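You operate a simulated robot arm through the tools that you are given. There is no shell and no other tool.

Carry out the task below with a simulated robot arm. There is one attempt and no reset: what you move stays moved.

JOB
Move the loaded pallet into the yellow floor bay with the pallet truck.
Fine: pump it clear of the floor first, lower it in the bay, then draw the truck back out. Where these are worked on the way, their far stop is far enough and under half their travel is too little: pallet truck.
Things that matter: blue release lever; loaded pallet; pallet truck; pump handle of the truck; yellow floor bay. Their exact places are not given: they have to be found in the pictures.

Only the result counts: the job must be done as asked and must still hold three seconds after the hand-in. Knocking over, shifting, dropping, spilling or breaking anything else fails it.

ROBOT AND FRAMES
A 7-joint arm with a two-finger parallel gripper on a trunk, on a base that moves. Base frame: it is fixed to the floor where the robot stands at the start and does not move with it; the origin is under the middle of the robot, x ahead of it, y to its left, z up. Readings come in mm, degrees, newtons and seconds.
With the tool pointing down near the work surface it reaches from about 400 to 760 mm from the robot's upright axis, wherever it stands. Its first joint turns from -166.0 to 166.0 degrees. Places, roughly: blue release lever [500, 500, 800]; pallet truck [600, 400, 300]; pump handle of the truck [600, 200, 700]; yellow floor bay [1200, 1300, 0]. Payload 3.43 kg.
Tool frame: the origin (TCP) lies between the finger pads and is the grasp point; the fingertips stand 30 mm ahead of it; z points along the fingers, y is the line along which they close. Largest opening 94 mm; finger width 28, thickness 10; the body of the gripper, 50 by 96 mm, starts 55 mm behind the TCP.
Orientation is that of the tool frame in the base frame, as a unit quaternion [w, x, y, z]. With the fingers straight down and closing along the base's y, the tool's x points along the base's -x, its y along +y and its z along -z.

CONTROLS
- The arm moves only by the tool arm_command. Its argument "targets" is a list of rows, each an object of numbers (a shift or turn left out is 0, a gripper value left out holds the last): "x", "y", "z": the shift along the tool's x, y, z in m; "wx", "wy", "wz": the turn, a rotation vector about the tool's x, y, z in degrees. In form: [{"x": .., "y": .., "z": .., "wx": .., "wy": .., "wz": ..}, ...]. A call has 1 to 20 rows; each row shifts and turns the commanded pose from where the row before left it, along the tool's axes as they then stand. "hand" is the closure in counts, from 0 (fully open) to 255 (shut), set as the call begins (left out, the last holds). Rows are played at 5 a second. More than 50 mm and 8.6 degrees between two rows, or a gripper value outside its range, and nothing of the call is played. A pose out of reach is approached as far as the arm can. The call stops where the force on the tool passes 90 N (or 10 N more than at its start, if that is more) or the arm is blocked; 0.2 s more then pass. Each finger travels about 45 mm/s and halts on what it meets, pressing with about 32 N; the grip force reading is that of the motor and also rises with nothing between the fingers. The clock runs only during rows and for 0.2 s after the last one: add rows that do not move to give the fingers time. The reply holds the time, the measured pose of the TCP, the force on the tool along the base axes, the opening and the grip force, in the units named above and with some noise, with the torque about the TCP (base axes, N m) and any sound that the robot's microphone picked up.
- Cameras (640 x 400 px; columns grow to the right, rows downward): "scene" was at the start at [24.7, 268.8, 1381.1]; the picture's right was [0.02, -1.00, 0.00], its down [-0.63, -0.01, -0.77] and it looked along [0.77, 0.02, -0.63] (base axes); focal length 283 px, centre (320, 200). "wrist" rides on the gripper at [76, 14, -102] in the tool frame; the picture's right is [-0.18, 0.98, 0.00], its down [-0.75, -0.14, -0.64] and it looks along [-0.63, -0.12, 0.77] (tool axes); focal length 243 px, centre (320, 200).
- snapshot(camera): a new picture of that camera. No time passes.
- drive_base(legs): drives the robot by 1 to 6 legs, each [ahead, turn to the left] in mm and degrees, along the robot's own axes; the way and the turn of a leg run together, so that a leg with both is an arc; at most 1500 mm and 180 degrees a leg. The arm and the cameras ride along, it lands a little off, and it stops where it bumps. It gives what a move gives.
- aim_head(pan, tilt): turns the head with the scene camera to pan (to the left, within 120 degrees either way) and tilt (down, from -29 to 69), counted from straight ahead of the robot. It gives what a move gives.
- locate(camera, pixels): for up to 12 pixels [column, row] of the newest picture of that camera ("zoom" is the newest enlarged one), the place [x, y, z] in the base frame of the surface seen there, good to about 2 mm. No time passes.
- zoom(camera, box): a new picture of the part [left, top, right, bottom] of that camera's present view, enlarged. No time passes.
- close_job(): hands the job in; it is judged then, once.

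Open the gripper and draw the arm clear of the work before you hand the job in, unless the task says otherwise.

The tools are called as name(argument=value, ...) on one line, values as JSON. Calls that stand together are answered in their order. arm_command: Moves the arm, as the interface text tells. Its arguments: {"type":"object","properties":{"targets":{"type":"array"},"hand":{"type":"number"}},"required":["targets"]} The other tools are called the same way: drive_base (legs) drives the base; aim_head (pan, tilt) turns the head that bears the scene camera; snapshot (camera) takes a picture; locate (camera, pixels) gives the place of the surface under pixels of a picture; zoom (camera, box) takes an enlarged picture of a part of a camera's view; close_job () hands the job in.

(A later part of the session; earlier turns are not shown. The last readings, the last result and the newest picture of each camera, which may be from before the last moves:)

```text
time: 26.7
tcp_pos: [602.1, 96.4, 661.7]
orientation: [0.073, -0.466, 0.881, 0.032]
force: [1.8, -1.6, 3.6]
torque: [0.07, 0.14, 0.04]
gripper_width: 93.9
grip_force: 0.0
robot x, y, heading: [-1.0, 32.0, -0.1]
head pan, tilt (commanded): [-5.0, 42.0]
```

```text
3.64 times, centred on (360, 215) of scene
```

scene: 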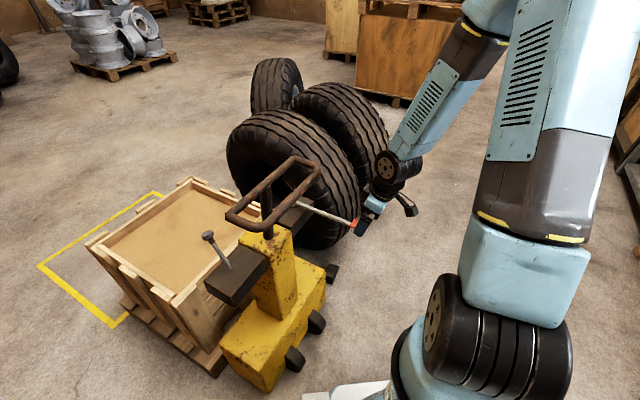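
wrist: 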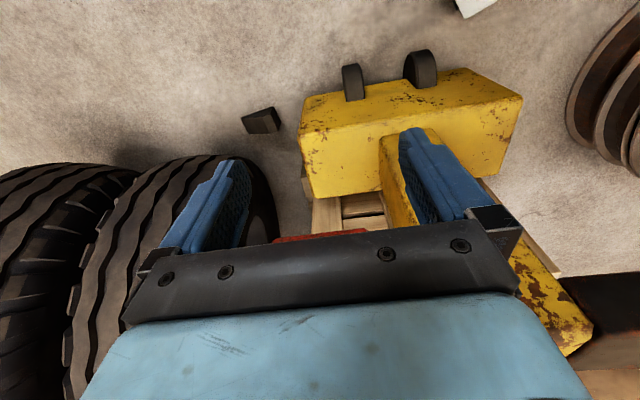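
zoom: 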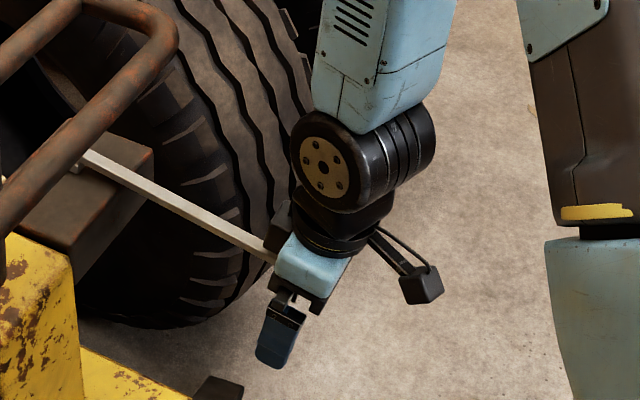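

The lever is down about 9° with only ~4 N. I keep pressing in 8 mm steps.

arm_command(targets=[{"x": -0.0003, "z": 0.008, "wy": -2}, {"x": -0.0003, "z": 0.008, "wy": -2}, {"x": -0.0003, "z": 0.008, "wy": -2}, {"x": -0.0003, "z": 0.008, "wy": -2}, {}], hand=0)

arm_command(targets=[{"x": -0.0003, "z": 0.005, "wy": -1.2}, {"x": -0.0003, "z": 0.005, "wy": -1.2}, {"x": -0.0003, "z": 0.005, "wy": -1.2}, {}], hand=0)

```text
time: 27.9
tcp_pos: [605.7, 102.4, 632.2]
orientation: [0.134, -0.462, 0.874, 0.065]
force: [-2.0, -2.7, 19.5]
torque: [0.02, 0.45, 0.09]
gripper_width: 94.0
grip_force: 0.1
robot x, y, heading: [1.5, 33.0, -0.5]
head pan, tilt (commanded): [-5.0, 42.0]
```

```text
time: 28.4
tcp_pos: [609.1, 106.0, 630.9]
orientation: [0.151, -0.463, 0.871, 0.069]
force: [-7.5, 6.1, 63.1]
torque: [-0.65, 1.46, -0.22]
gripper_width: 94.3
grip_force: 0.0
robot x, y, heading: [-0.3, 29.7, 0.3]
head pan, tilt (commanded): [-5.0, 42.0]
stopped in row 2: the force on the tool passed its limit at 105 N (the readings are from after the stop); the commanded pose is now the measured one
```

The lower stop is reached (force 105 N, lever ≈17° down). I check the sand height now.

snapshot(camera="scene")

locate(camera="scene", pixels=[[180, 240], [190, 215], [150, 250], [130, 245], [195, 255], [128, 302], [208, 237], [228, 218], [185, 345], [165, 270], [215, 220]])

```text
taken
```

scene: 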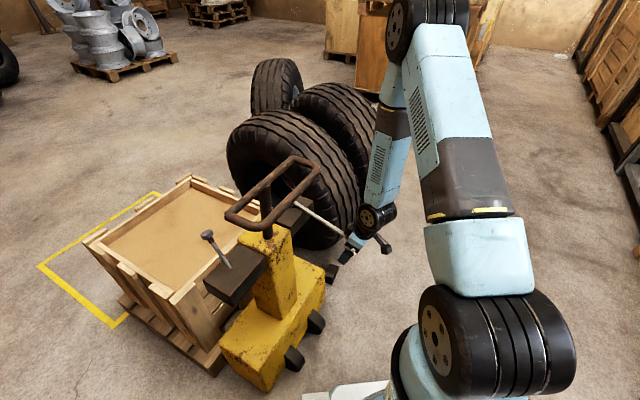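

```text
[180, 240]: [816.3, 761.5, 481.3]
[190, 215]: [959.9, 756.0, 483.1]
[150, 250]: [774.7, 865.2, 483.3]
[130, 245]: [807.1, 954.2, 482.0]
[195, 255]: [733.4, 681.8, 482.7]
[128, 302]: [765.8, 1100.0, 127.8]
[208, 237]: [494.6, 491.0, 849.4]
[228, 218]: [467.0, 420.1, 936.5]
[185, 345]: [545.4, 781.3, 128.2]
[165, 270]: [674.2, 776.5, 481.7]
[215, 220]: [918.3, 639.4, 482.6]
```

The sand rose from 470 to about 482.5, so one full stroke lifts ≈12 mm. I let the lever return and make another full stroke.

arm_command(targets=[{"x": 0.0026, "z": -0.0184, "wy": 4.6}, {"x": 0.0026, "z": -0.0184, "wy": 4.6}, {"x": 0.0026, "z": -0.0184, "wy": 4.6}, {"x": 0.0026, "z": -0.0184, "wy": 4.6}, {"z": -0.008}, {}, {}], hand=0)

zoom(camera="scene", box=[280, 160, 440, 270])

locate(camera="scene", pixels=[[180, 240], [150, 250], [195, 255], [165, 270]])

```text
time: 30.0
tcp_pos: [593.3, 82.9, 705.1]
orientation: [0.008, -0.466, 0.884, -0.005]
force: [0.7, -0.2, 0.3]
torque: [0.01, 0.03, 0.03]
gripper_width: 93.8
grip_force: 0.1
robot x, y, heading: [-0.7, 33.0, 0.0]
head pan, tilt (commanded): [-5.0, 42.0]
```

```text
3.64 times, centred on (360, 215) of scene
```

zoom: 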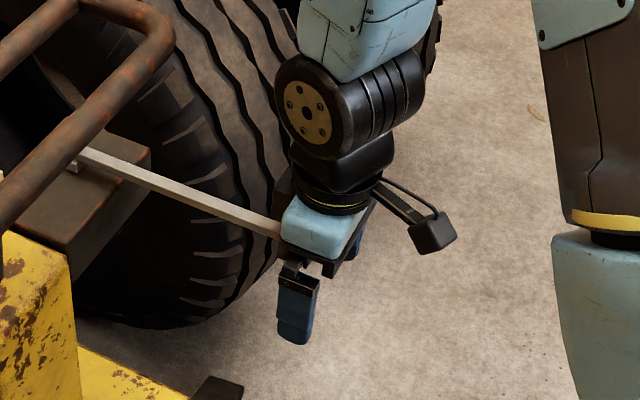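

```text
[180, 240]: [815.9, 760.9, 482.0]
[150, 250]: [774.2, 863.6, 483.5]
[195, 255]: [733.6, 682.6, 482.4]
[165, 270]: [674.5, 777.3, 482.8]
```

The lever is back up and the lift held at 482.5. I shift forward 10 mm to recentre the palm and press the next full stroke.

arm_command(targets=[{"x": -0.01}, {"z": 0.01}, {"x": -0.0025, "z": 0.016, "wy": -4}, {"x": -0.0025, "z": 0.016, "wy": -4}, {"x": -0.0025, "z": 0.016, "wy": -4}, {"x": -0.0012, "z": 0.008, "wy": -2}, {"x": -0.001, "z": 0.005, "wy": -1.2}, {"x": -0.0006, "z": 0.004, "wy": -1}, {"x": -0.0006, "z": 0.004, "wy": -1}, {"x": -0.0006, "z": 0.004, "wy": -1}], hand=0)

snapshot(camera="scene")

locate(camera="scene", pixels=[[180, 240], [150, 250], [195, 255], [165, 270], [208, 237], [228, 218]])

```text
time: 32.2
tcp_pos: [613.5, 110.0, 632.3]
orientation: [0.149, -0.462, 0.872, 0.066]
force: [-7.3, 3.8, 60.7]
torque: [-0.6, 1.68, -0.17]
gripper_width: 94.1
grip_force: 0.1
robot x, y, heading: [3.1, 30.6, 0.2]
head pan, tilt (commanded): [-5.0, 42.0]
stopped in row 10: the force on the tool passed its limit at 98 N (the readings are from after the stop); the commanded pose is now the measured one
```

```text
taken
```

scene: 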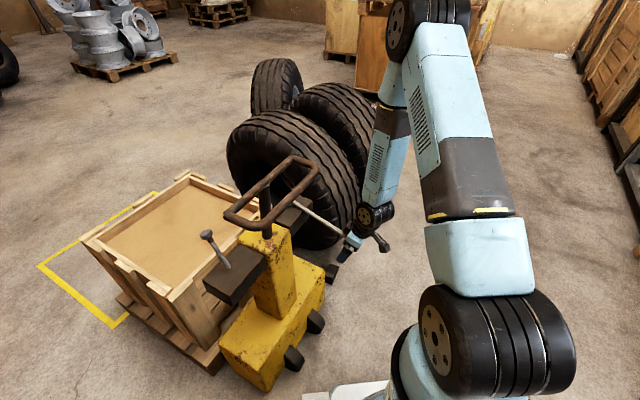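

```text
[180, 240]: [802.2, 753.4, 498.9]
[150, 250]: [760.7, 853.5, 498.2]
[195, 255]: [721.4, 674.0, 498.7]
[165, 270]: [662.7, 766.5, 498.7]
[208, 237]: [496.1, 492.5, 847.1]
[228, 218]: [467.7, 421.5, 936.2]
```

Sand is now at 498.7 (28 mm of lift). I do a third stroke the same way.

arm_command(targets=[{"x": 0.0026, "z": -0.0184, "wy": 4.6}, {"x": 0.0026, "z": -0.0184, "wy": 4.6}, {"x": 0.0026, "z": -0.0184, "wy": 4.6}, {"x": 0.0026, "z": -0.0184, "wy": 4.6}, {"z": -0.008}, {}, {}, {"x": -0.008}, {"z": 0.01}, {"x": -0.0025, "z": 0.016, "wy": -4}, {"x": -0.0025, "z": 0.016, "wy": -4}, {"x": -0.0025, "z": 0.016, "wy": -4}, {"x": -0.0012, "z": 0.008, "wy": -2}, {"x": -0.001, "z": 0.005, "wy": -1.2}, {"x": -0.0006, "z": 0.004, "wy": -1}, {"x": -0.0006, "z": 0.004, "wy": -1}, {"x": -0.0006, "z": 0.004, "wy": -1}, {"x": -0.0006, "z": 0.004, "wy": -1}], hand=0)

snapshot(camera="scene")

locate(camera="scene", pixels=[[180, 240], [150, 250], [195, 255], [165, 270], [207, 237], [228, 218]])

```text
time: 35.8
tcp_pos: [619.4, 114.0, 633.1]
orientation: [0.15, -0.462, 0.872, 0.063]
force: [-6.0, 6.5, 60.2]
torque: [-0.73, 1.93, -0.22]
gripper_width: 94.2
grip_force: 0.1
robot x, y, heading: [-0.5, 31.3, -0.2]
head pan, tilt (commanded): [-5.0, 42.0]
stopped in row 18: the force on the tool passed its limit at 99 N (the readings are from after the stop); the commanded pose is now the measured one
```

```text
taken
```

scene: 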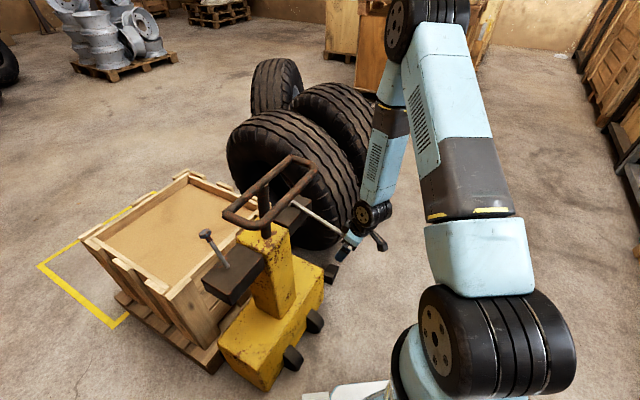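

```text
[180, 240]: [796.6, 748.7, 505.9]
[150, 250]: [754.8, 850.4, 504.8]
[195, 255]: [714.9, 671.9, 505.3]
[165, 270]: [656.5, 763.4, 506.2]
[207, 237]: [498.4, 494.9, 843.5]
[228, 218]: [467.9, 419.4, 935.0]
```

The sand is at 505.5: 35 mm of lift, and the last stroke added only 7 mm, so the lift is at about its limit and the pallet is well clear. I release the lever, raise the arm high and turn the tool back in line with the robot.

arm_command(targets=[{"x": 0.0026, "z": -0.0184, "wy": 4.6}, {"x": 0.0026, "z": -0.0184, "wy": 4.6}, {"x": 0.0026, "z": -0.0184, "wy": 4.6}, {"x": 0.0026, "z": -0.0184, "wy": 4.6}, {"z": -0.045}, {"z": -0.045}, {"z": -0.045}, {"z": -0.045}, {"z": -0.045}, {"z": -0.045}, {"z": -0.045}, {"z": -0.045}, {"wz": 7.93}, {"wz": 7.93}, {"wz": 7.93}, {"wz": 7.93}, {"wz": 7.93}, {"wz": 7.93}, {"wz": 7.93}, {}], hand=0)

snapshot(camera="scene")

locate(camera="scene", pixels=[[180, 240], [150, 250], [195, 255], [207, 237], [228, 218], [232, 220], [255, 237], [292, 158], [314, 170], [355, 220], [330, 205], [265, 190]])

```text
time: 40.0
tcp_pos: [596.9, 98.8, 1060.5]
orientation: [0.011, 0.0, 1.0, -0.007]
force: [0.1, 0.0, 1.2]
torque: [0.01, 0.04, -0.01]
gripper_width: 93.9
grip_force: 0.1
robot x, y, heading: [1.0, 31.9, -0.1]
head pan, tilt (commanded): [-5.0, 42.0]
```

```text
taken
```

scene: 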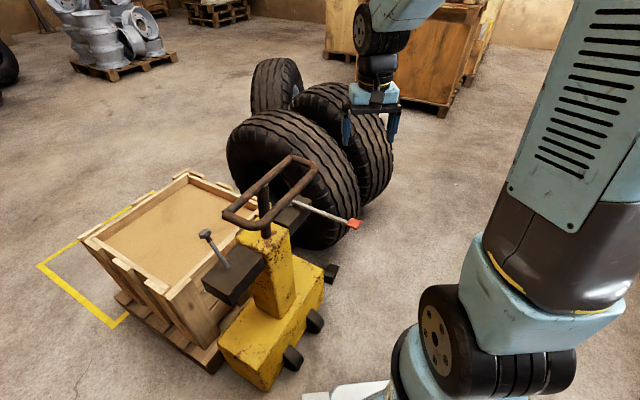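

```text
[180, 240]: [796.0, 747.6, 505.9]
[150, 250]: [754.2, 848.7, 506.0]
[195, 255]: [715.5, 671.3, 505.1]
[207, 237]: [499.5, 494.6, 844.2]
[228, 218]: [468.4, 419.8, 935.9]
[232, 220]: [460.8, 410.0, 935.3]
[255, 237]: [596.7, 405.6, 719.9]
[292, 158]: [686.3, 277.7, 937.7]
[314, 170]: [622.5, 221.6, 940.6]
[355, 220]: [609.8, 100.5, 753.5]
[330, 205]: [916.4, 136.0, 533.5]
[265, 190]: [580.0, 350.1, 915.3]
```

The pallet stays up at 505.5 and the red lever is back level. I zoom on the loop handle to measure its tubes.

zoom(camera="scene", box=[210, 145, 330, 245])

locate(camera="zoom", pixels=[[80, 295], [160, 345], [130, 340], [300, 230], [420, 145], [430, 60], [530, 110], [480, 60], [180, 240], [300, 150], [230, 270], [430, 105]])

```text
4.00 times, centred on (270, 195) of scene
```

zoom: 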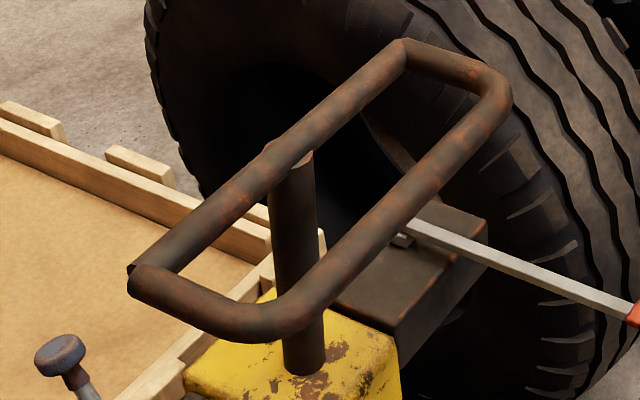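

```text
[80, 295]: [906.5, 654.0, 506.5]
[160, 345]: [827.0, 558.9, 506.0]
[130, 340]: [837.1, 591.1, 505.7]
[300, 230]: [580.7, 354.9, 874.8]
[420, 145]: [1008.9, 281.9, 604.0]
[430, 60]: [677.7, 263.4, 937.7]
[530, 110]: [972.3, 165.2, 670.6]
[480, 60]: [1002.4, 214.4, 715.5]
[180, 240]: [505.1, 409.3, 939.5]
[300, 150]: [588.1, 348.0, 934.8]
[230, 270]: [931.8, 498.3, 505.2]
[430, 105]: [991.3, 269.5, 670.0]
```

I locate points on the rear tube, front tube and end tubes of the loop.

locate(camera="zoom", pixels=[[280, 310], [320, 275], [370, 230], [420, 180], [470, 125], [500, 90], [455, 65], [400, 55], [350, 95], [240, 190], [150, 270], [210, 315]])

```text
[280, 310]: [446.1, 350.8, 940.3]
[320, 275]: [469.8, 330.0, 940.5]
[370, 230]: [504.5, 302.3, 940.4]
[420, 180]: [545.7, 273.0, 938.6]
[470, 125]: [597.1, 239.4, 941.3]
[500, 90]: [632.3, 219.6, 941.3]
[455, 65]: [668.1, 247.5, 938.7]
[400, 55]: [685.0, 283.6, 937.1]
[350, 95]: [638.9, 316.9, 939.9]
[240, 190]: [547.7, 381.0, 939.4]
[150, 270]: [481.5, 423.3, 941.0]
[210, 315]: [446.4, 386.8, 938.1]
```

The loop's tubes are 87 mm apart (rear at forward-coordinate ≈536, front ≈623), top z 940, centred at (559,318). I drive the robot behind the truck: turn right, go 248 mm, and turn to the truck's heading of 55.5°.

drive_base(legs=[[0, -62.9], [248, 0], [0, 118.4]])

aim_head(pan=-5, tilt=45)

snapshot(camera="scene")

snapshot(camera="wrist")

```text
time: 42.9
tcp_pos: [416.0, -394.5, 1061.2]
orientation: [0.008, 0.443, 0.896, -0.012]
force: [0.5, 1.3, -0.6]
torque: [-0.03, 0.04, -0.01]
gripper_width: 94.1
grip_force: 0.1
robot x, y, heading: [47.8, 77.8, -52.3]
head pan, tilt (commanded): [-5.0, 42.0]
stopped in leg 1: the robot was blocked; the commanded pose is now the measured one
```

```text
time: 43.5
tcp_pos: [415.4, -393.1, 1060.6]
orientation: [0.007, 0.443, 0.896, -0.01]
force: [0.1, -1.2, 0.8]
torque: [0.0, 0.02, 0.02]
gripper_width: 94.1
grip_force: 0.2
robot x, y, heading: [44.0, 74.9, -52.1]
head pan, tilt (commanded): [-5.0, 45.0]
```

```text
taken
```

scene: 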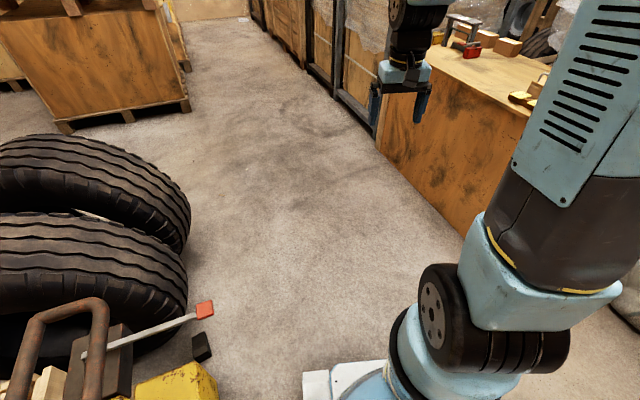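

```text
taken
```

wrist: 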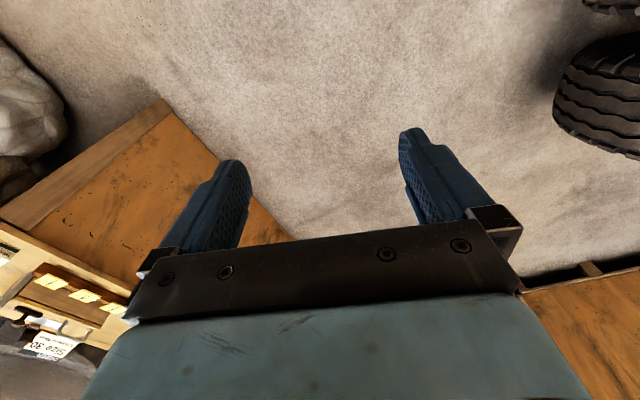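

The base was blocked during the first turn, at heading −52°. I look around with the head to find what it touches, first to the left/rear side.

aim_head(pan=60, tilt=55)

snapshot(camera="scene")

aim_head(pan=115, tilt=55)

snapshot(camera="scene")

```text
time: 44.9
tcp_pos: [414.6, -394.3, 1061.5]
orientation: [0.008, 0.443, 0.897, -0.01]
force: [-0.1, 0.2, -0.9]
torque: [0.0, 0.03, 0.01]
gripper_width: 94.0
grip_force: 0.0
robot x, y, heading: [44.9, 76.3, -52.4]
head pan, tilt (commanded): [60.0, 55.0]
```

```text
taken
```

scene: 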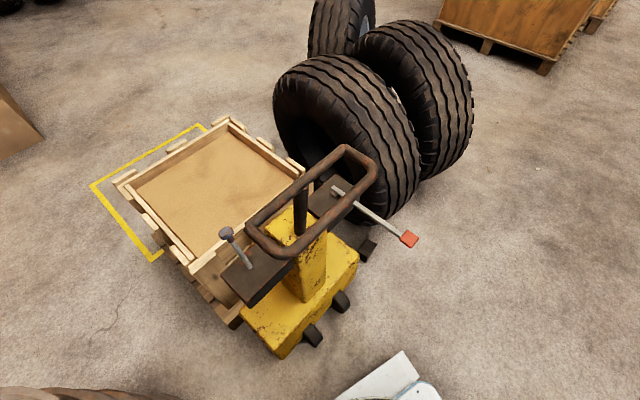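

```text
time: 46.1
tcp_pos: [414.7, -393.6, 1060.4]
orientation: [0.007, 0.443, 0.896, -0.01]
force: [-0.4, 0.3, 0.7]
torque: [-0.03, -0.03, -0.03]
gripper_width: 94.0
grip_force: 0.0
robot x, y, heading: [44.0, 77.5, -52.4]
head pan, tilt (commanded): [115.0, 55.0]
```

```text
taken
```

scene: 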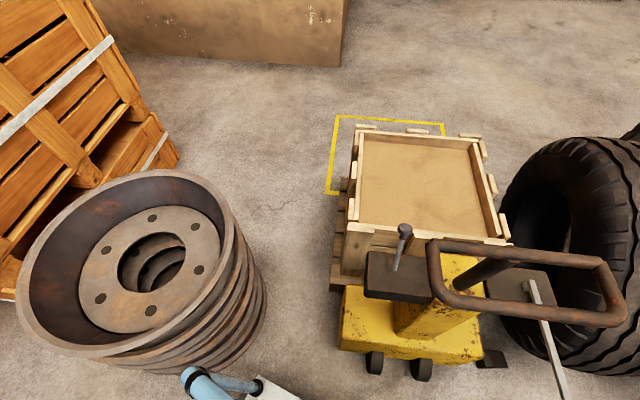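

There is a stack of rims at the robot's rear left, and the robot's blue handle bar at (200,380) is next to it. I locate the stack and the bar.

zoom(camera="scene", box=[0, 160, 320, 400])

locate(camera="scene", pixels=[[150, 180], [25, 290], [130, 345], [225, 290], [262, 300], [240, 345], [200, 365], [190, 380], [215, 390], [255, 385], [100, 240], [210, 205]])

```text
1.67 times, centred on (160, 280) of scene
```

zoom: 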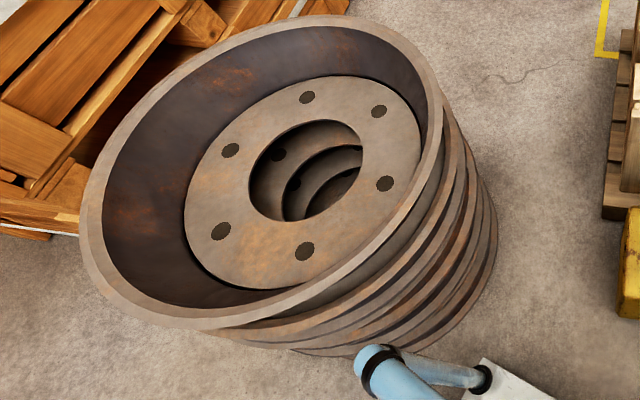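

```text
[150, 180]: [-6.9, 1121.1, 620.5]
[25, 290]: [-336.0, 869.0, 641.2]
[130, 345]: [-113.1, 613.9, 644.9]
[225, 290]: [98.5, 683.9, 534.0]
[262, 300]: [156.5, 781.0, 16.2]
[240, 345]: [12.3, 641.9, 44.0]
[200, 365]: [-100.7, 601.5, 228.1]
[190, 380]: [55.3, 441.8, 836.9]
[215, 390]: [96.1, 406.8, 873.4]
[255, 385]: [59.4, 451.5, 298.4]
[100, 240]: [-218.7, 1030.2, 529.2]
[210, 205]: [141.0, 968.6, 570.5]
```

The rims lie clear of the base (nearest edge y≈610). The base's reported place shifted by (45,45) mm, so something pushed from behind; I look to the right rear.

aim_head(pan=-118, tilt=50)

snapshot(camera="scene")

locate(camera="scene", pixels=[[100, 200], [200, 150], [300, 150], [400, 150], [500, 200], [550, 300], [400, 350], [300, 300], [200, 300], [600, 250]])

```text
time: 49.4
tcp_pos: [415.1, -394.7, 1061.3]
orientation: [0.008, 0.443, 0.897, -0.011]
force: [-0.2, 0.6, -0.2]
torque: [0.0, -0.02, 0.03]
gripper_width: 93.8
grip_force: 0.0
robot x, y, heading: [44.9, 76.7, -52.0]
head pan, tilt (commanded): [-118.0, 50.0]
```

```text
taken
```

scene: 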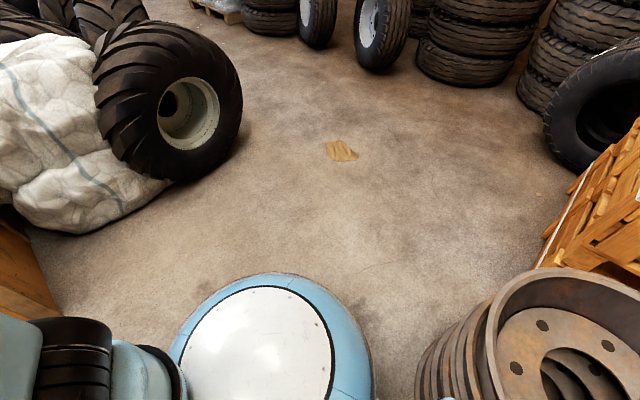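

```text
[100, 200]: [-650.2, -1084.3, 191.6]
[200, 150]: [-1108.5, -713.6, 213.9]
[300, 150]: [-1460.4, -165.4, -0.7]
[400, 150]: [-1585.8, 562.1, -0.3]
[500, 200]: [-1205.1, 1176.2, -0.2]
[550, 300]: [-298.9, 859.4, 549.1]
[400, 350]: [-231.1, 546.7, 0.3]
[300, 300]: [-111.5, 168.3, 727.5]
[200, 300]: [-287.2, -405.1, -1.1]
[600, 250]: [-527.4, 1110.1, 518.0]
```

Behind is mostly open floor. To find where the base truly stands, I locate the drum's top disc rim in this picture and compare it with the earlier fit.

locate(camera="scene", pixels=[[185, 355], [205, 320], [235, 297], [265, 288], [295, 297], [320, 325], [333, 360], [260, 350], [355, 330], [365, 370], [425, 395], [445, 345]])

zoom(camera="scene", box=[320, 250, 640, 400])

```text
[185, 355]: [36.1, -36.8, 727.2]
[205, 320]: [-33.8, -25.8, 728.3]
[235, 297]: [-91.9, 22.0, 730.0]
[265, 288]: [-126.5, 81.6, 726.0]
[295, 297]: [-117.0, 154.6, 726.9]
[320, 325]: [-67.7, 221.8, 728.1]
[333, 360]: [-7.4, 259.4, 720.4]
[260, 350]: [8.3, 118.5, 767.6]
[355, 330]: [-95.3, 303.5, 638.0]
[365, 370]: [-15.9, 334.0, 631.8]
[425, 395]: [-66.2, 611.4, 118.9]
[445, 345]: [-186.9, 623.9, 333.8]
```

```text
2.00 times, centred on (480, 325) of scene
```

zoom: 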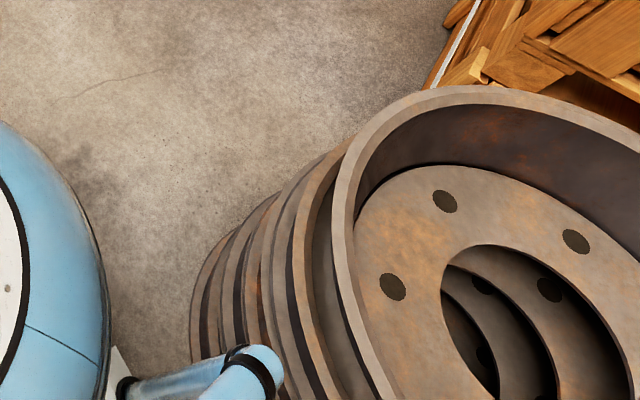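

The base really stands at about (45,77), displaced from a pure turn. I check what lies around the arm and base with the wrist camera: table corner at (165,100), tyre at (600,100).

snapshot(camera="wrist")

locate(camera="wrist", pixels=[[165, 102], [200, 140], [120, 200], [100, 130], [290, 235], [560, 130], [600, 100], [600, 300], [40, 100], [300, 30], [450, 20], [20, 120]])

aim_head(pan=-60, tilt=65)

snapshot(camera="scene")

aim_head(pan=30, tilt=68)

snapshot(camera="scene")

```text
taken
```

wrist: 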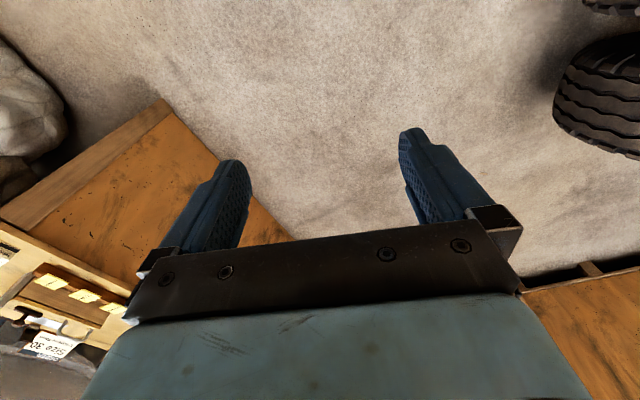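

```text
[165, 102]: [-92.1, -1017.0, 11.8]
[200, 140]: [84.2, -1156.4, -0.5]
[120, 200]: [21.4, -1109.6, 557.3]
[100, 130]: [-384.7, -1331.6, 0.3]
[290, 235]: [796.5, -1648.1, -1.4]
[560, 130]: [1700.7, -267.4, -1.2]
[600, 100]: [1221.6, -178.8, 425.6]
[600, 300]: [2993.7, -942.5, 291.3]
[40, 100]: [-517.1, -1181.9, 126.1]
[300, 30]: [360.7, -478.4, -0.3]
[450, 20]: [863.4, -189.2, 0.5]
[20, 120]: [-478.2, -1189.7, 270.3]
```

```text
time: 50.7
tcp_pos: [414.3, -392.8, 1061.7]
orientation: [0.007, 0.443, 0.897, -0.01]
force: [-0.1, -0.5, 0.6]
torque: [-0.02, -0.01, -0.01]
gripper_width: 93.8
grip_force: 0.0
robot x, y, heading: [45.7, 73.2, -52.2]
head pan, tilt (commanded): [-60.0, 65.0]
```

```text
taken
```

scene: 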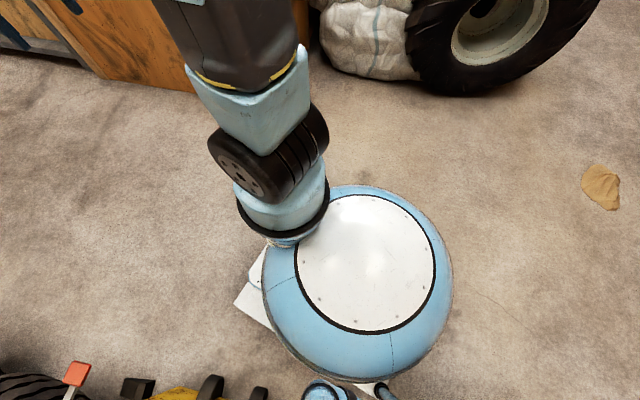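

```text
time: 52.3
tcp_pos: [415.8, -393.8, 1060.5]
orientation: [0.007, 0.443, 0.896, -0.011]
force: [-0.1, 0.2, -0.4]
torque: [-0.03, -0.01, -0.01]
gripper_width: 93.8
grip_force: 0.0
robot x, y, heading: [41.9, 78.0, -52.2]
head pan, tilt (commanded): [30.0, 68.0]
```

```text
taken
```

scene: 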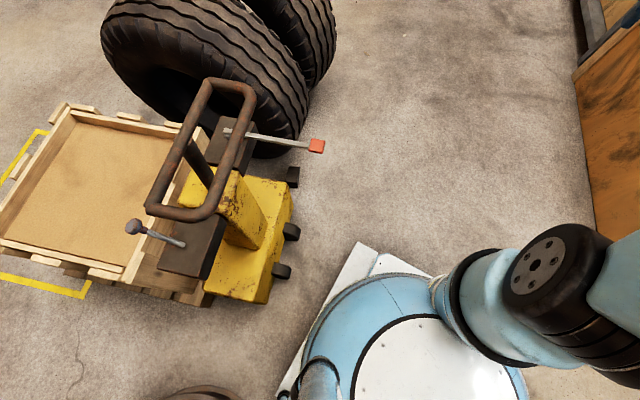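

Nothing touches the base that I can see. I locate the white chassis edges from this last picture, to get the real footprint relative to the rims and truck.

locate(camera="scene", pixels=[[365, 245], [330, 300], [283, 390], [400, 262], [320, 365], [205, 392], [180, 395], [281, 270], [292, 232], [293, 176], [340, 280], [260, 395]])

zoom(camera="scene", box=[140, 220, 460, 400])

```text
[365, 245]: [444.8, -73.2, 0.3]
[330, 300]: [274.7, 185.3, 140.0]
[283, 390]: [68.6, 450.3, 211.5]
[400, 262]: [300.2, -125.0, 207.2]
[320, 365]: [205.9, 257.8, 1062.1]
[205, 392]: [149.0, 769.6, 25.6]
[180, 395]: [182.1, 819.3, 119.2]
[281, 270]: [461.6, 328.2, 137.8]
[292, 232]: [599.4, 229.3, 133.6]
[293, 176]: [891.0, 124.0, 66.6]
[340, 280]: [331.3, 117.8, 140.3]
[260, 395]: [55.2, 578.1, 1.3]
```

```text
2.00 times, centred on (300, 310) of scene
```

zoom: 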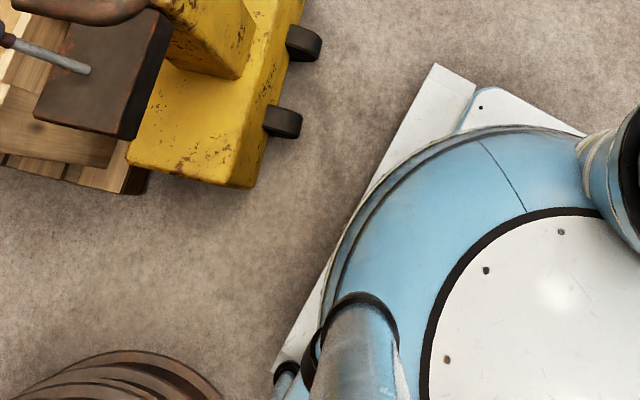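

The footprint is about ±250 mm wide and clear of rims and truck by well over 100 mm, so no contact is visible now. I test with a small turn of −5°.

drive_base(legs=[[0, -5]])

```text
time: 53.2
tcp_pos: [373.1, -423.6, 1062.4]
orientation: [0.007, 0.481, 0.877, -0.011]
force: [-0.4, -0.6, 0.5]
torque: [0.02, -0.01, -0.01]
gripper_width: 93.6
grip_force: 0.1
robot x, y, heading: [51.1, 76.9, -57.1]
head pan, tilt (commanded): [30.0, 68.0]
```

The small turn worked normally about the robot's own axis. I continue: turn −14.5° more and drive 254 mm to a spot well behind the truck.

drive_base(legs=[[0, -14.5], [254, 0]])

aim_head(pan=60, tilt=55)

snapshot(camera="scene")

```text
time: 56.1
tcp_pos: [320.0, -731.5, 1061.1]
orientation: [0.006, 0.585, 0.811, -0.012]
force: [0.0, 0.3, -0.9]
torque: [0.01, -0.01, -0.03]
gripper_width: 93.8
grip_force: 0.0
robot x, y, heading: [131.2, -163.4, -71.4]
head pan, tilt (commanded): [30.0, 68.0]
```

```text
time: 57.0
tcp_pos: [319.9, -731.1, 1062.4]
orientation: [0.005, 0.585, 0.811, -0.012]
force: [0.4, -0.8, 1.3]
torque: [-0.02, -0.03, -0.02]
gripper_width: 93.9
grip_force: 0.1
robot x, y, heading: [131.2, -164.1, -71.3]
head pan, tilt (commanded): [60.0, 55.0]
```

```text
taken
```

scene: 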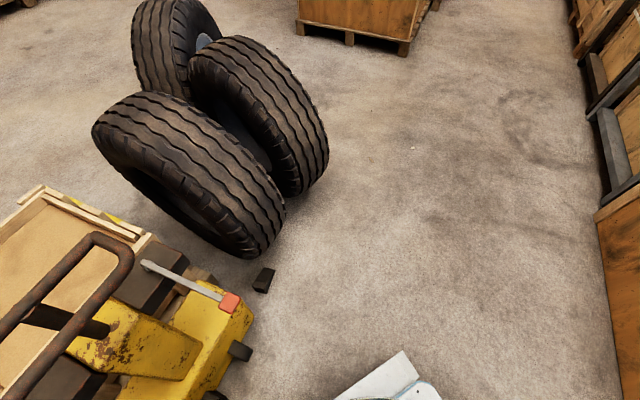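

The base reached (131,−164) as planned. I now turn left 127° to face along the truck's axis, in two legs.

drive_base(legs=[[0, 63.4], [0, 63.5]])

aim_head(pan=0, tilt=50)

snapshot(camera="scene")

snapshot(camera="wrist")

```text
time: 59.9
tcp_pos: [693.5, -350.9, 1063.3]
orientation: [0.01, 0.159, 0.987, -0.009]
force: [-0.4, 0.0, 0.5]
torque: [0.04, -0.05, -0.01]
gripper_width: 94.1
grip_force: 0.1
robot x, y, heading: [105.6, -217.9, -18.3]
head pan, tilt (commanded): [60.0, 55.0]
stopped in leg 1: the robot was blocked; the commanded pose is now the measured one
```

```text
time: 61.2
tcp_pos: [695.4, -350.3, 1062.5]
orientation: [0.009, 0.159, 0.987, -0.009]
force: [-0.7, -0.2, 0.1]
torque: [-0.02, -0.02, 0.04]
gripper_width: 94.0
grip_force: 0.0
robot x, y, heading: [106.7, -217.0, -18.1]
head pan, tilt (commanded): [0.0, 50.0]
```

```text
taken
```

scene: 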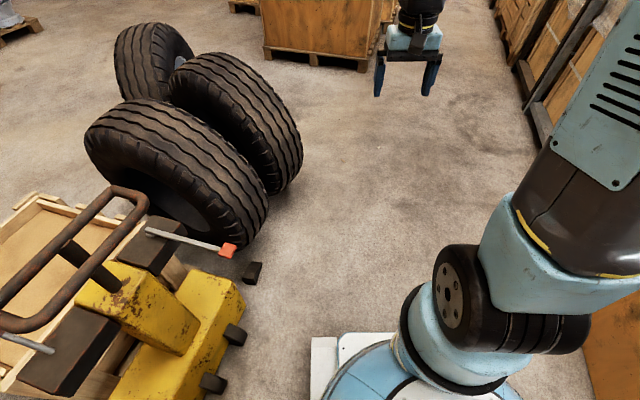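

```text
taken
```

wrist: 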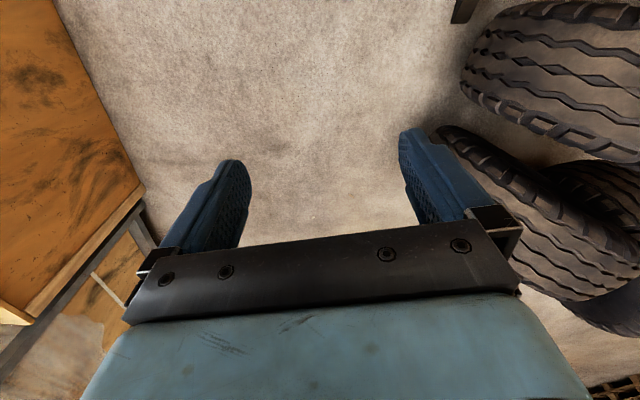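

The same ~53° turn with ~60 mm side drift ended in a "block" again with nothing near, so it is a turning drift limit rather than a collision. I turn in smaller legs.

drive_base(legs=[[0, 25]])

drive_base(legs=[[0, 25]])

```text
time: 63.1
tcp_pos: [694.7, -87.2, 1063.2]
orientation: [0.012, -0.061, 0.998, -0.007]
force: [-0.2, 0.2, -0.7]
torque: [0.03, -0.01, 0.0]
gripper_width: 94.0
grip_force: 0.0
robot x, y, heading: [107.8, -247.4, 7.3]
head pan, tilt (commanded): [0.0, 50.0]
```

```text
time: 64.9
tcp_pos: [576.6, 145.9, 1063.7]
orientation: [0.013, -0.275, 0.961, -0.003]
force: [-0.4, 0.0, -0.6]
torque: [-0.01, 0.0, 0.01]
gripper_width: 93.9
grip_force: 0.0
robot x, y, heading: [128.0, -270.5, 32.3]
head pan, tilt (commanded): [0.0, 50.0]
```

The base pivots about a point roughly 70 mm ahead of its axis, so turns drift sideways but predictably. I need to shift left a little: turn further left in small legs, then drive up and turn back.

drive_base(legs=[[0, 27]])

drive_base(legs=[[0, 27]])

```text
time: 66.8
tcp_pos: [340.1, 303.1, 1064.1]
orientation: [0.013, -0.49, 0.871, -0.002]
force: [0.4, -0.8, -0.4]
torque: [0.01, 0.03, -0.03]
gripper_width: 93.9
grip_force: 0.1
robot x, y, heading: [150.9, -287.0, 58.5]
head pan, tilt (commanded): [0.0, 50.0]
```

```text
time: 68.7
tcp_pos: [52.8, 320.9, 1063.7]
orientation: [0.013, -0.679, 0.734, 0.002]
force: [0.2, 1.0, 0.9]
torque: [0.0, 0.0, 0.01]
gripper_width: 94.0
grip_force: 0.0
robot x, y, heading: [183.2, -289.8, 85.2]
head pan, tilt (commanded): [0.0, 50.0]
```

Robot is at (183,−290) heading 85°. I drive 110 mm ahead and turn back −29.7° to the truck's heading.

drive_base(legs=[[110, 0]])

drive_base(legs=[[0, -29.7]])

snapshot(camera="scene")

```text
time: 69.9
tcp_pos: [62.4, 430.4, 1064.9]
orientation: [0.013, -0.679, 0.734, 0.002]
force: [-0.7, 0.1, -0.7]
torque: [0.03, 0.05, 0.01]
gripper_width: 94.2
grip_force: 0.1
robot x, y, heading: [190.6, -183.1, 84.9]
head pan, tilt (commanded): [0.0, 50.0]
```

```text
time: 71.9
tcp_pos: [381.7, 414.9, 1065.5]
orientation: [0.013, -0.469, 0.883, -0.001]
force: [-0.3, -0.6, 0.4]
torque: [-0.02, 0.0, 0.01]
gripper_width: 94.0
grip_force: 0.1
robot x, y, heading: [164.1, -166.9, 56.3]
head pan, tilt (commanded): [0.0, 50.0]
```

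```text
taken
```

scene: 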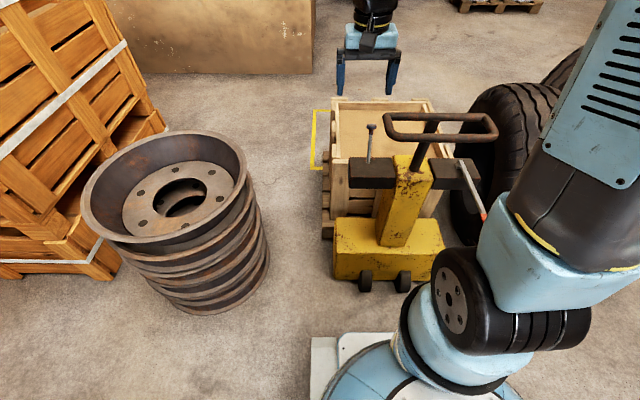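

Now the robot faces along the truck's axis with a clear view: loop at (440,128), lever knob at (371,127). I measure the loop, lever and truck from here.

zoom(camera="scene", box=[320, 90, 520, 300])

locate(camera="scene", pixels=[[390, 133], [410, 136], [440, 138], [470, 137], [492, 130], [400, 115], [440, 117], [470, 116], [371, 127], [369, 158], [482, 212], [466, 170]])

locate(camera="scene", pixels=[[345, 130], [380, 140], [430, 108], [336, 103], [313, 168], [315, 112], [327, 238], [323, 170], [440, 270], [335, 275], [365, 280], [402, 280]])

```text
1.90 times, centred on (420, 195) of scene
```

zoom: 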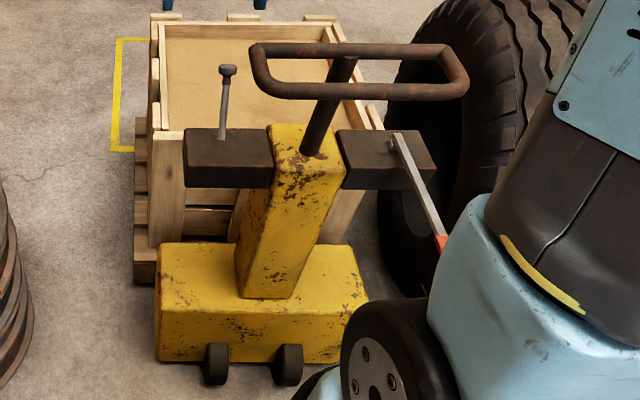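

```text
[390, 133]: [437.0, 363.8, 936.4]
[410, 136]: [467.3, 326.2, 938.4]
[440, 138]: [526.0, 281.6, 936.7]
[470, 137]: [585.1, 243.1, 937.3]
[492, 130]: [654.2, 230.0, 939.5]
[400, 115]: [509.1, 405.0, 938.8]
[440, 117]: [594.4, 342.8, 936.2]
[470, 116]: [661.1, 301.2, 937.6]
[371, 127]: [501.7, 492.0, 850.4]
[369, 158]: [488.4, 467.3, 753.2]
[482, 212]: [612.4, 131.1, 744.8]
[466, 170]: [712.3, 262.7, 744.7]
```

```text
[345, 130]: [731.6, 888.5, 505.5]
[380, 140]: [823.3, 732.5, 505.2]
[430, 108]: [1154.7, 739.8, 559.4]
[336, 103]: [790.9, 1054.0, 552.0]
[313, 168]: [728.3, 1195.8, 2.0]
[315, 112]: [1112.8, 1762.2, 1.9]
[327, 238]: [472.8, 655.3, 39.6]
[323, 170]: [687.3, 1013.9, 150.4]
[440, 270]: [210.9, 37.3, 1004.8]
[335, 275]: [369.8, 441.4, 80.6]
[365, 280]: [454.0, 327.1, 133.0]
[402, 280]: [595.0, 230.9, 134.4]
```

The loop's tubes are at forward 532 and 621 mm on the truck axis, so the free gap is about 61 mm around (558,316). I close the fingers and move over that gap, staying high.

arm_command(targets=[{"x": -0.00334, "y": -0.0403}, {"x": -0.00334, "y": -0.0403}, {"x": -0.00334, "y": -0.0403}, {"x": -0.00334, "y": -0.0403}, {"x": -0.00334, "y": -0.0403}, {}, {}], hand=255)

snapshot(camera="wrist")

snapshot(camera="scene")

```text
time: 73.5
tcp_pos: [555.2, 315.8, 1068.4]
orientation: [0.013, -0.469, 0.883, -0.001]
force: [-0.4, 0.2, -0.4]
torque: [0.01, -0.02, 0.0]
gripper_width: 0.0
grip_force: 32.6
robot x, y, heading: [162.9, -160.6, 56.4]
head pan, tilt (commanded): [0.0, 50.0]
```

```text
taken
```

wrist: 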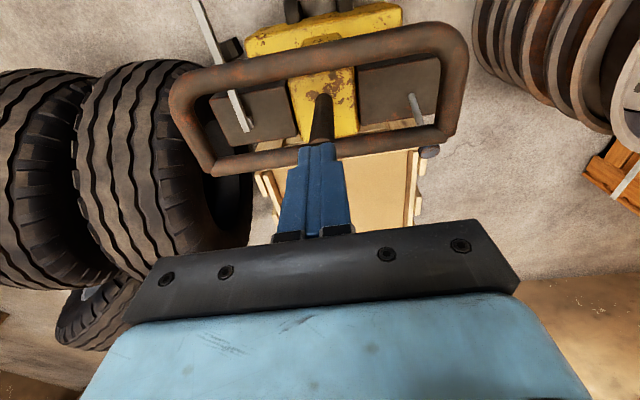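

```text
taken
```

scene: 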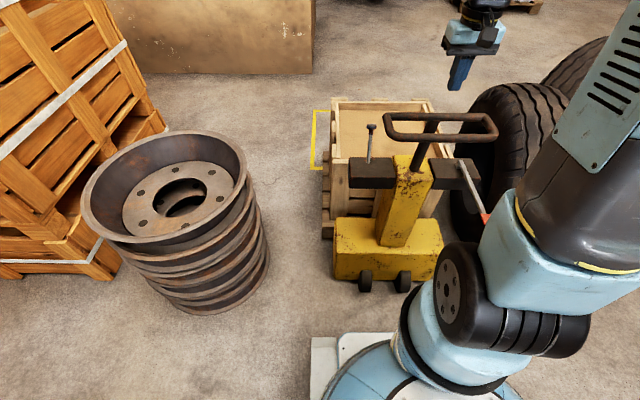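

The fingers hang over the loop. I locate the tubes in the wrist picture to check that the descent goes between them.

locate(camera="wrist", pixels=[[320, 52], [320, 62], [260, 68], [400, 42], [260, 158], [380, 145], [320, 105], [190, 100], [455, 85], [325, 120]])

```text
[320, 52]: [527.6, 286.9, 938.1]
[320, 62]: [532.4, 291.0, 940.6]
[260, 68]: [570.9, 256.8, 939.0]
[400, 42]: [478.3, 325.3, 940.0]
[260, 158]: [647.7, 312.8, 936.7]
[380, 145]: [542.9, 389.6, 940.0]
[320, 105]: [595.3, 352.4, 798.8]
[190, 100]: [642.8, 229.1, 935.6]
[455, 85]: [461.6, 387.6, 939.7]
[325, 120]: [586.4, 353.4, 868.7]
```

The free gap runs from about 552 to 612 on the axis and the fingers occupy 561–589. I shift 5 mm forward and descend to z≈915 into the loop.

arm_command(targets=[{"x": -0.005}, {"z": 0.04}, {"z": 0.04}, {"z": 0.04}, {"z": 0.033}, {}], hand=255)

snapshot(camera="wrist")

snapshot(camera="scene")

```text
time: 74.9
tcp_pos: [565.6, 320.0, 914.9]
orientation: [0.014, -0.468, 0.884, -0.001]
force: [-0.5, 0.3, -0.3]
torque: [-0.01, -0.02, 0.02]
gripper_width: 0.0
grip_force: 31.7
robot x, y, heading: [161.0, -162.2, 56.4]
head pan, tilt (commanded): [0.0, 50.0]
```

```text
taken
```

wrist: 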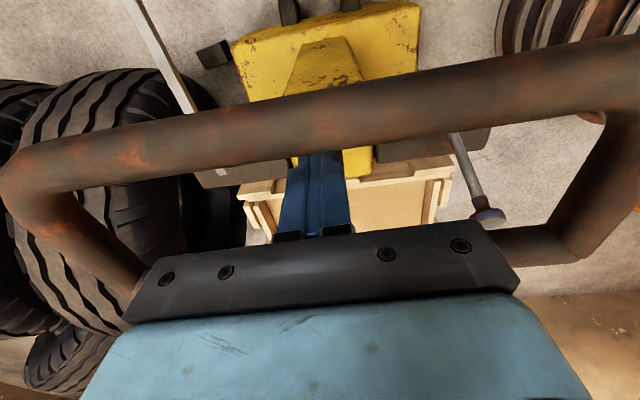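

```text
taken
```

scene: 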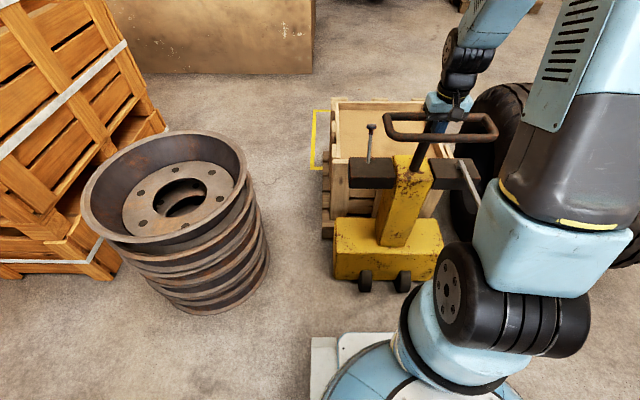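

The closed fingers sit inside the loop. I test pushing forward with the arm in small steps, watching the force.

arm_command(targets=[{"x": -0.01}, {"x": -0.008}, {"x": -0.008}, {"x": -0.008}, {"x": -0.008}, {}], hand=255)

snapshot(camera="scene")

locate(camera="scene", pixels=[[390, 133], [410, 136], [492, 130], [371, 127], [335, 275], [345, 130], [323, 170]])

```text
time: 76.3
tcp_pos: [587.4, 356.6, 917.0]
orientation: [0.013, -0.468, 0.883, 0.0]
force: [-0.1, 0.5, -0.1]
torque: [-0.01, -0.03, -0.02]
gripper_width: 0.0
grip_force: 32.2
robot x, y, heading: [164.8, -159.0, 56.4]
head pan, tilt (commanded): [0.0, 50.0]
```

```text
taken
```

scene: 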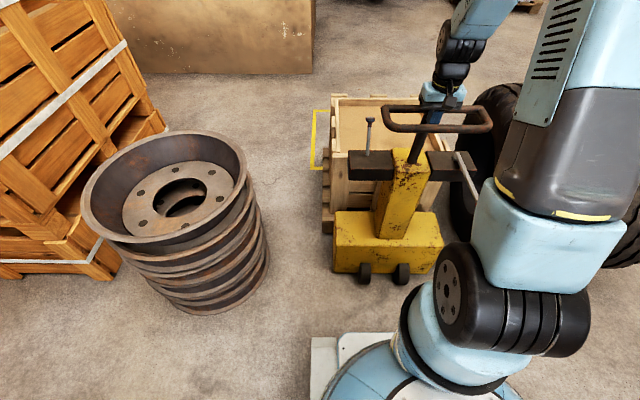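

```text
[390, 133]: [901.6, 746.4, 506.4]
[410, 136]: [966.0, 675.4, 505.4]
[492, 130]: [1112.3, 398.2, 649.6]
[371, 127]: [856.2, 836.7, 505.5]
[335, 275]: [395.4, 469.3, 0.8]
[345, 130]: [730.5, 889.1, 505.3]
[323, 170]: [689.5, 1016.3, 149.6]
```

The truck rolls easily (force back to ~0) and the pallet comes with it at the same height. I now drive the base forward 100 mm as a test with the hook engaged.

drive_base(legs=[[100, 0]])

snapshot(camera="scene")

snapshot(camera="wrist")

```text
time: 77.2
tcp_pos: [605.9, 382.3, 918.2]
orientation: [0.01, -0.467, 0.884, -0.002]
force: [0.4, -0.5, 0.3]
torque: [-0.04, 0.04, -0.01]
gripper_width: 0.0
grip_force: 32.0
robot x, y, heading: [177.6, -134.6, 56.6]
head pan, tilt (commanded): [0.0, 50.0]
stopped in leg 1: the force on the tool passed its limit at 105 N (the readings are from after the stop); the commanded pose is now the measured one
```

```text
taken
```

scene: 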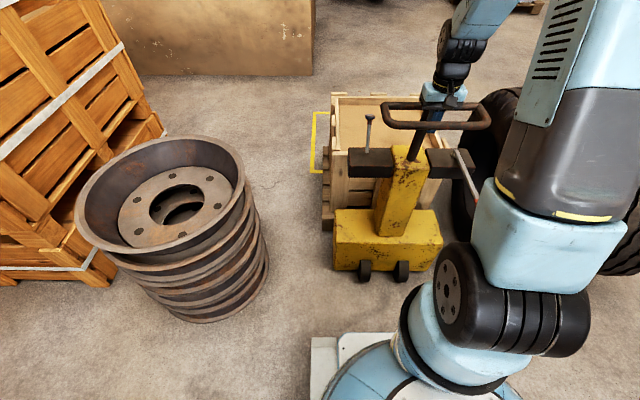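

```text
taken
```

wrist: 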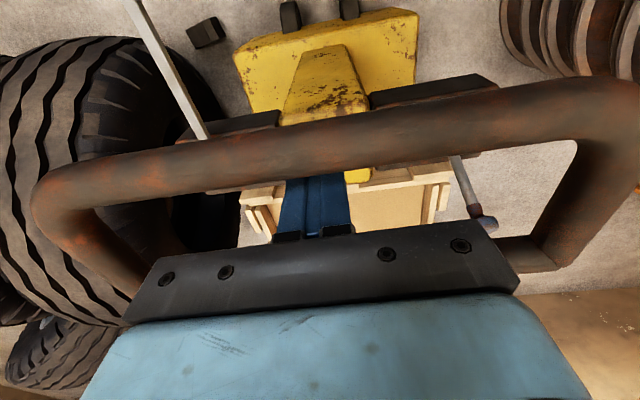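

The base drive's jerk passed the force limit, so I'll push with the arm only and bring the base up in between. I raise the hook out of the loop, drive 170 mm closer, then move the arm back over the loop.

arm_command(targets=[{"z": -0.03}, {"z": -0.035}, {"z": -0.035}, {}], hand=255)

drive_base(legs=[[170, -1.0]])

snapshot(camera="scene")

```text
time: 78.2
tcp_pos: [604.8, 381.0, 1019.2]
orientation: [0.01, -0.467, 0.884, -0.002]
force: [0.1, -0.5, -0.2]
torque: [0.01, 0.05, 0.0]
gripper_width: 0.1
grip_force: 32.3
robot x, y, heading: [185.5, -133.4, 56.6]
head pan, tilt (commanded): [0.0, 50.0]
```

```text
time: 79.7
tcp_pos: [709.7, 517.1, 1018.6]
orientation: [0.01, -0.46, 0.888, -0.002]
force: [0.7, 0.0, -0.3]
torque: [0.05, -0.02, 0.01]
gripper_width: 0.0
grip_force: 32.1
robot x, y, heading: [277.9, 9.9, 55.1]
head pan, tilt (commanded): [0.0, 50.0]
```

```text
taken
```

scene: 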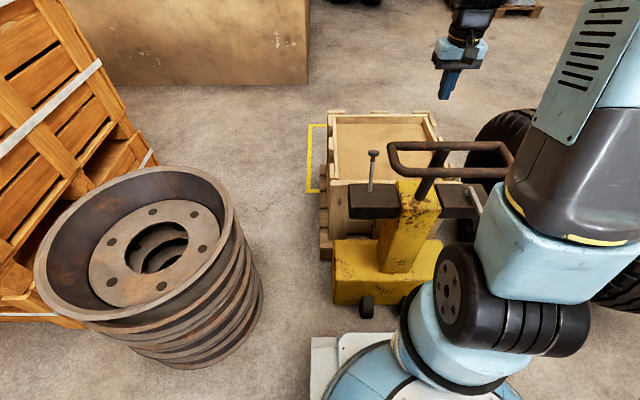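

The base is now at (278,10), heading 55°. I locate the loop tubes and the truck again.

locate(camera="scene", pixels=[[392, 160], [410, 172], [440, 174], [480, 172], [405, 146], [430, 146], [470, 146], [500, 145], [373, 153], [370, 190], [340, 130], [365, 310]])

snapshot(camera="wrist")

```text
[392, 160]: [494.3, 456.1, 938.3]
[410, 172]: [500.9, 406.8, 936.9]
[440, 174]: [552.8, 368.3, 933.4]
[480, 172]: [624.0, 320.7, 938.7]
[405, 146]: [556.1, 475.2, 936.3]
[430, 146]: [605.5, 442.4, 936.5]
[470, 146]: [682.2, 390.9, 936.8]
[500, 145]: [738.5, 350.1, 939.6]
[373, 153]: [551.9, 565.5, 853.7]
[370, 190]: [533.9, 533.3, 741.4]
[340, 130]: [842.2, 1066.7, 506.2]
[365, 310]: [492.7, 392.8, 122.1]
```

```text
taken
```

wrist: 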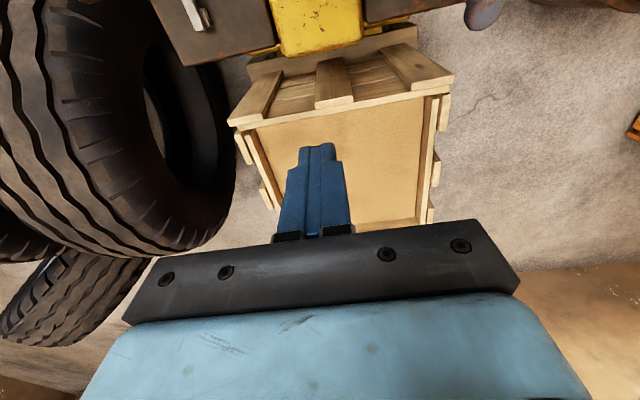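

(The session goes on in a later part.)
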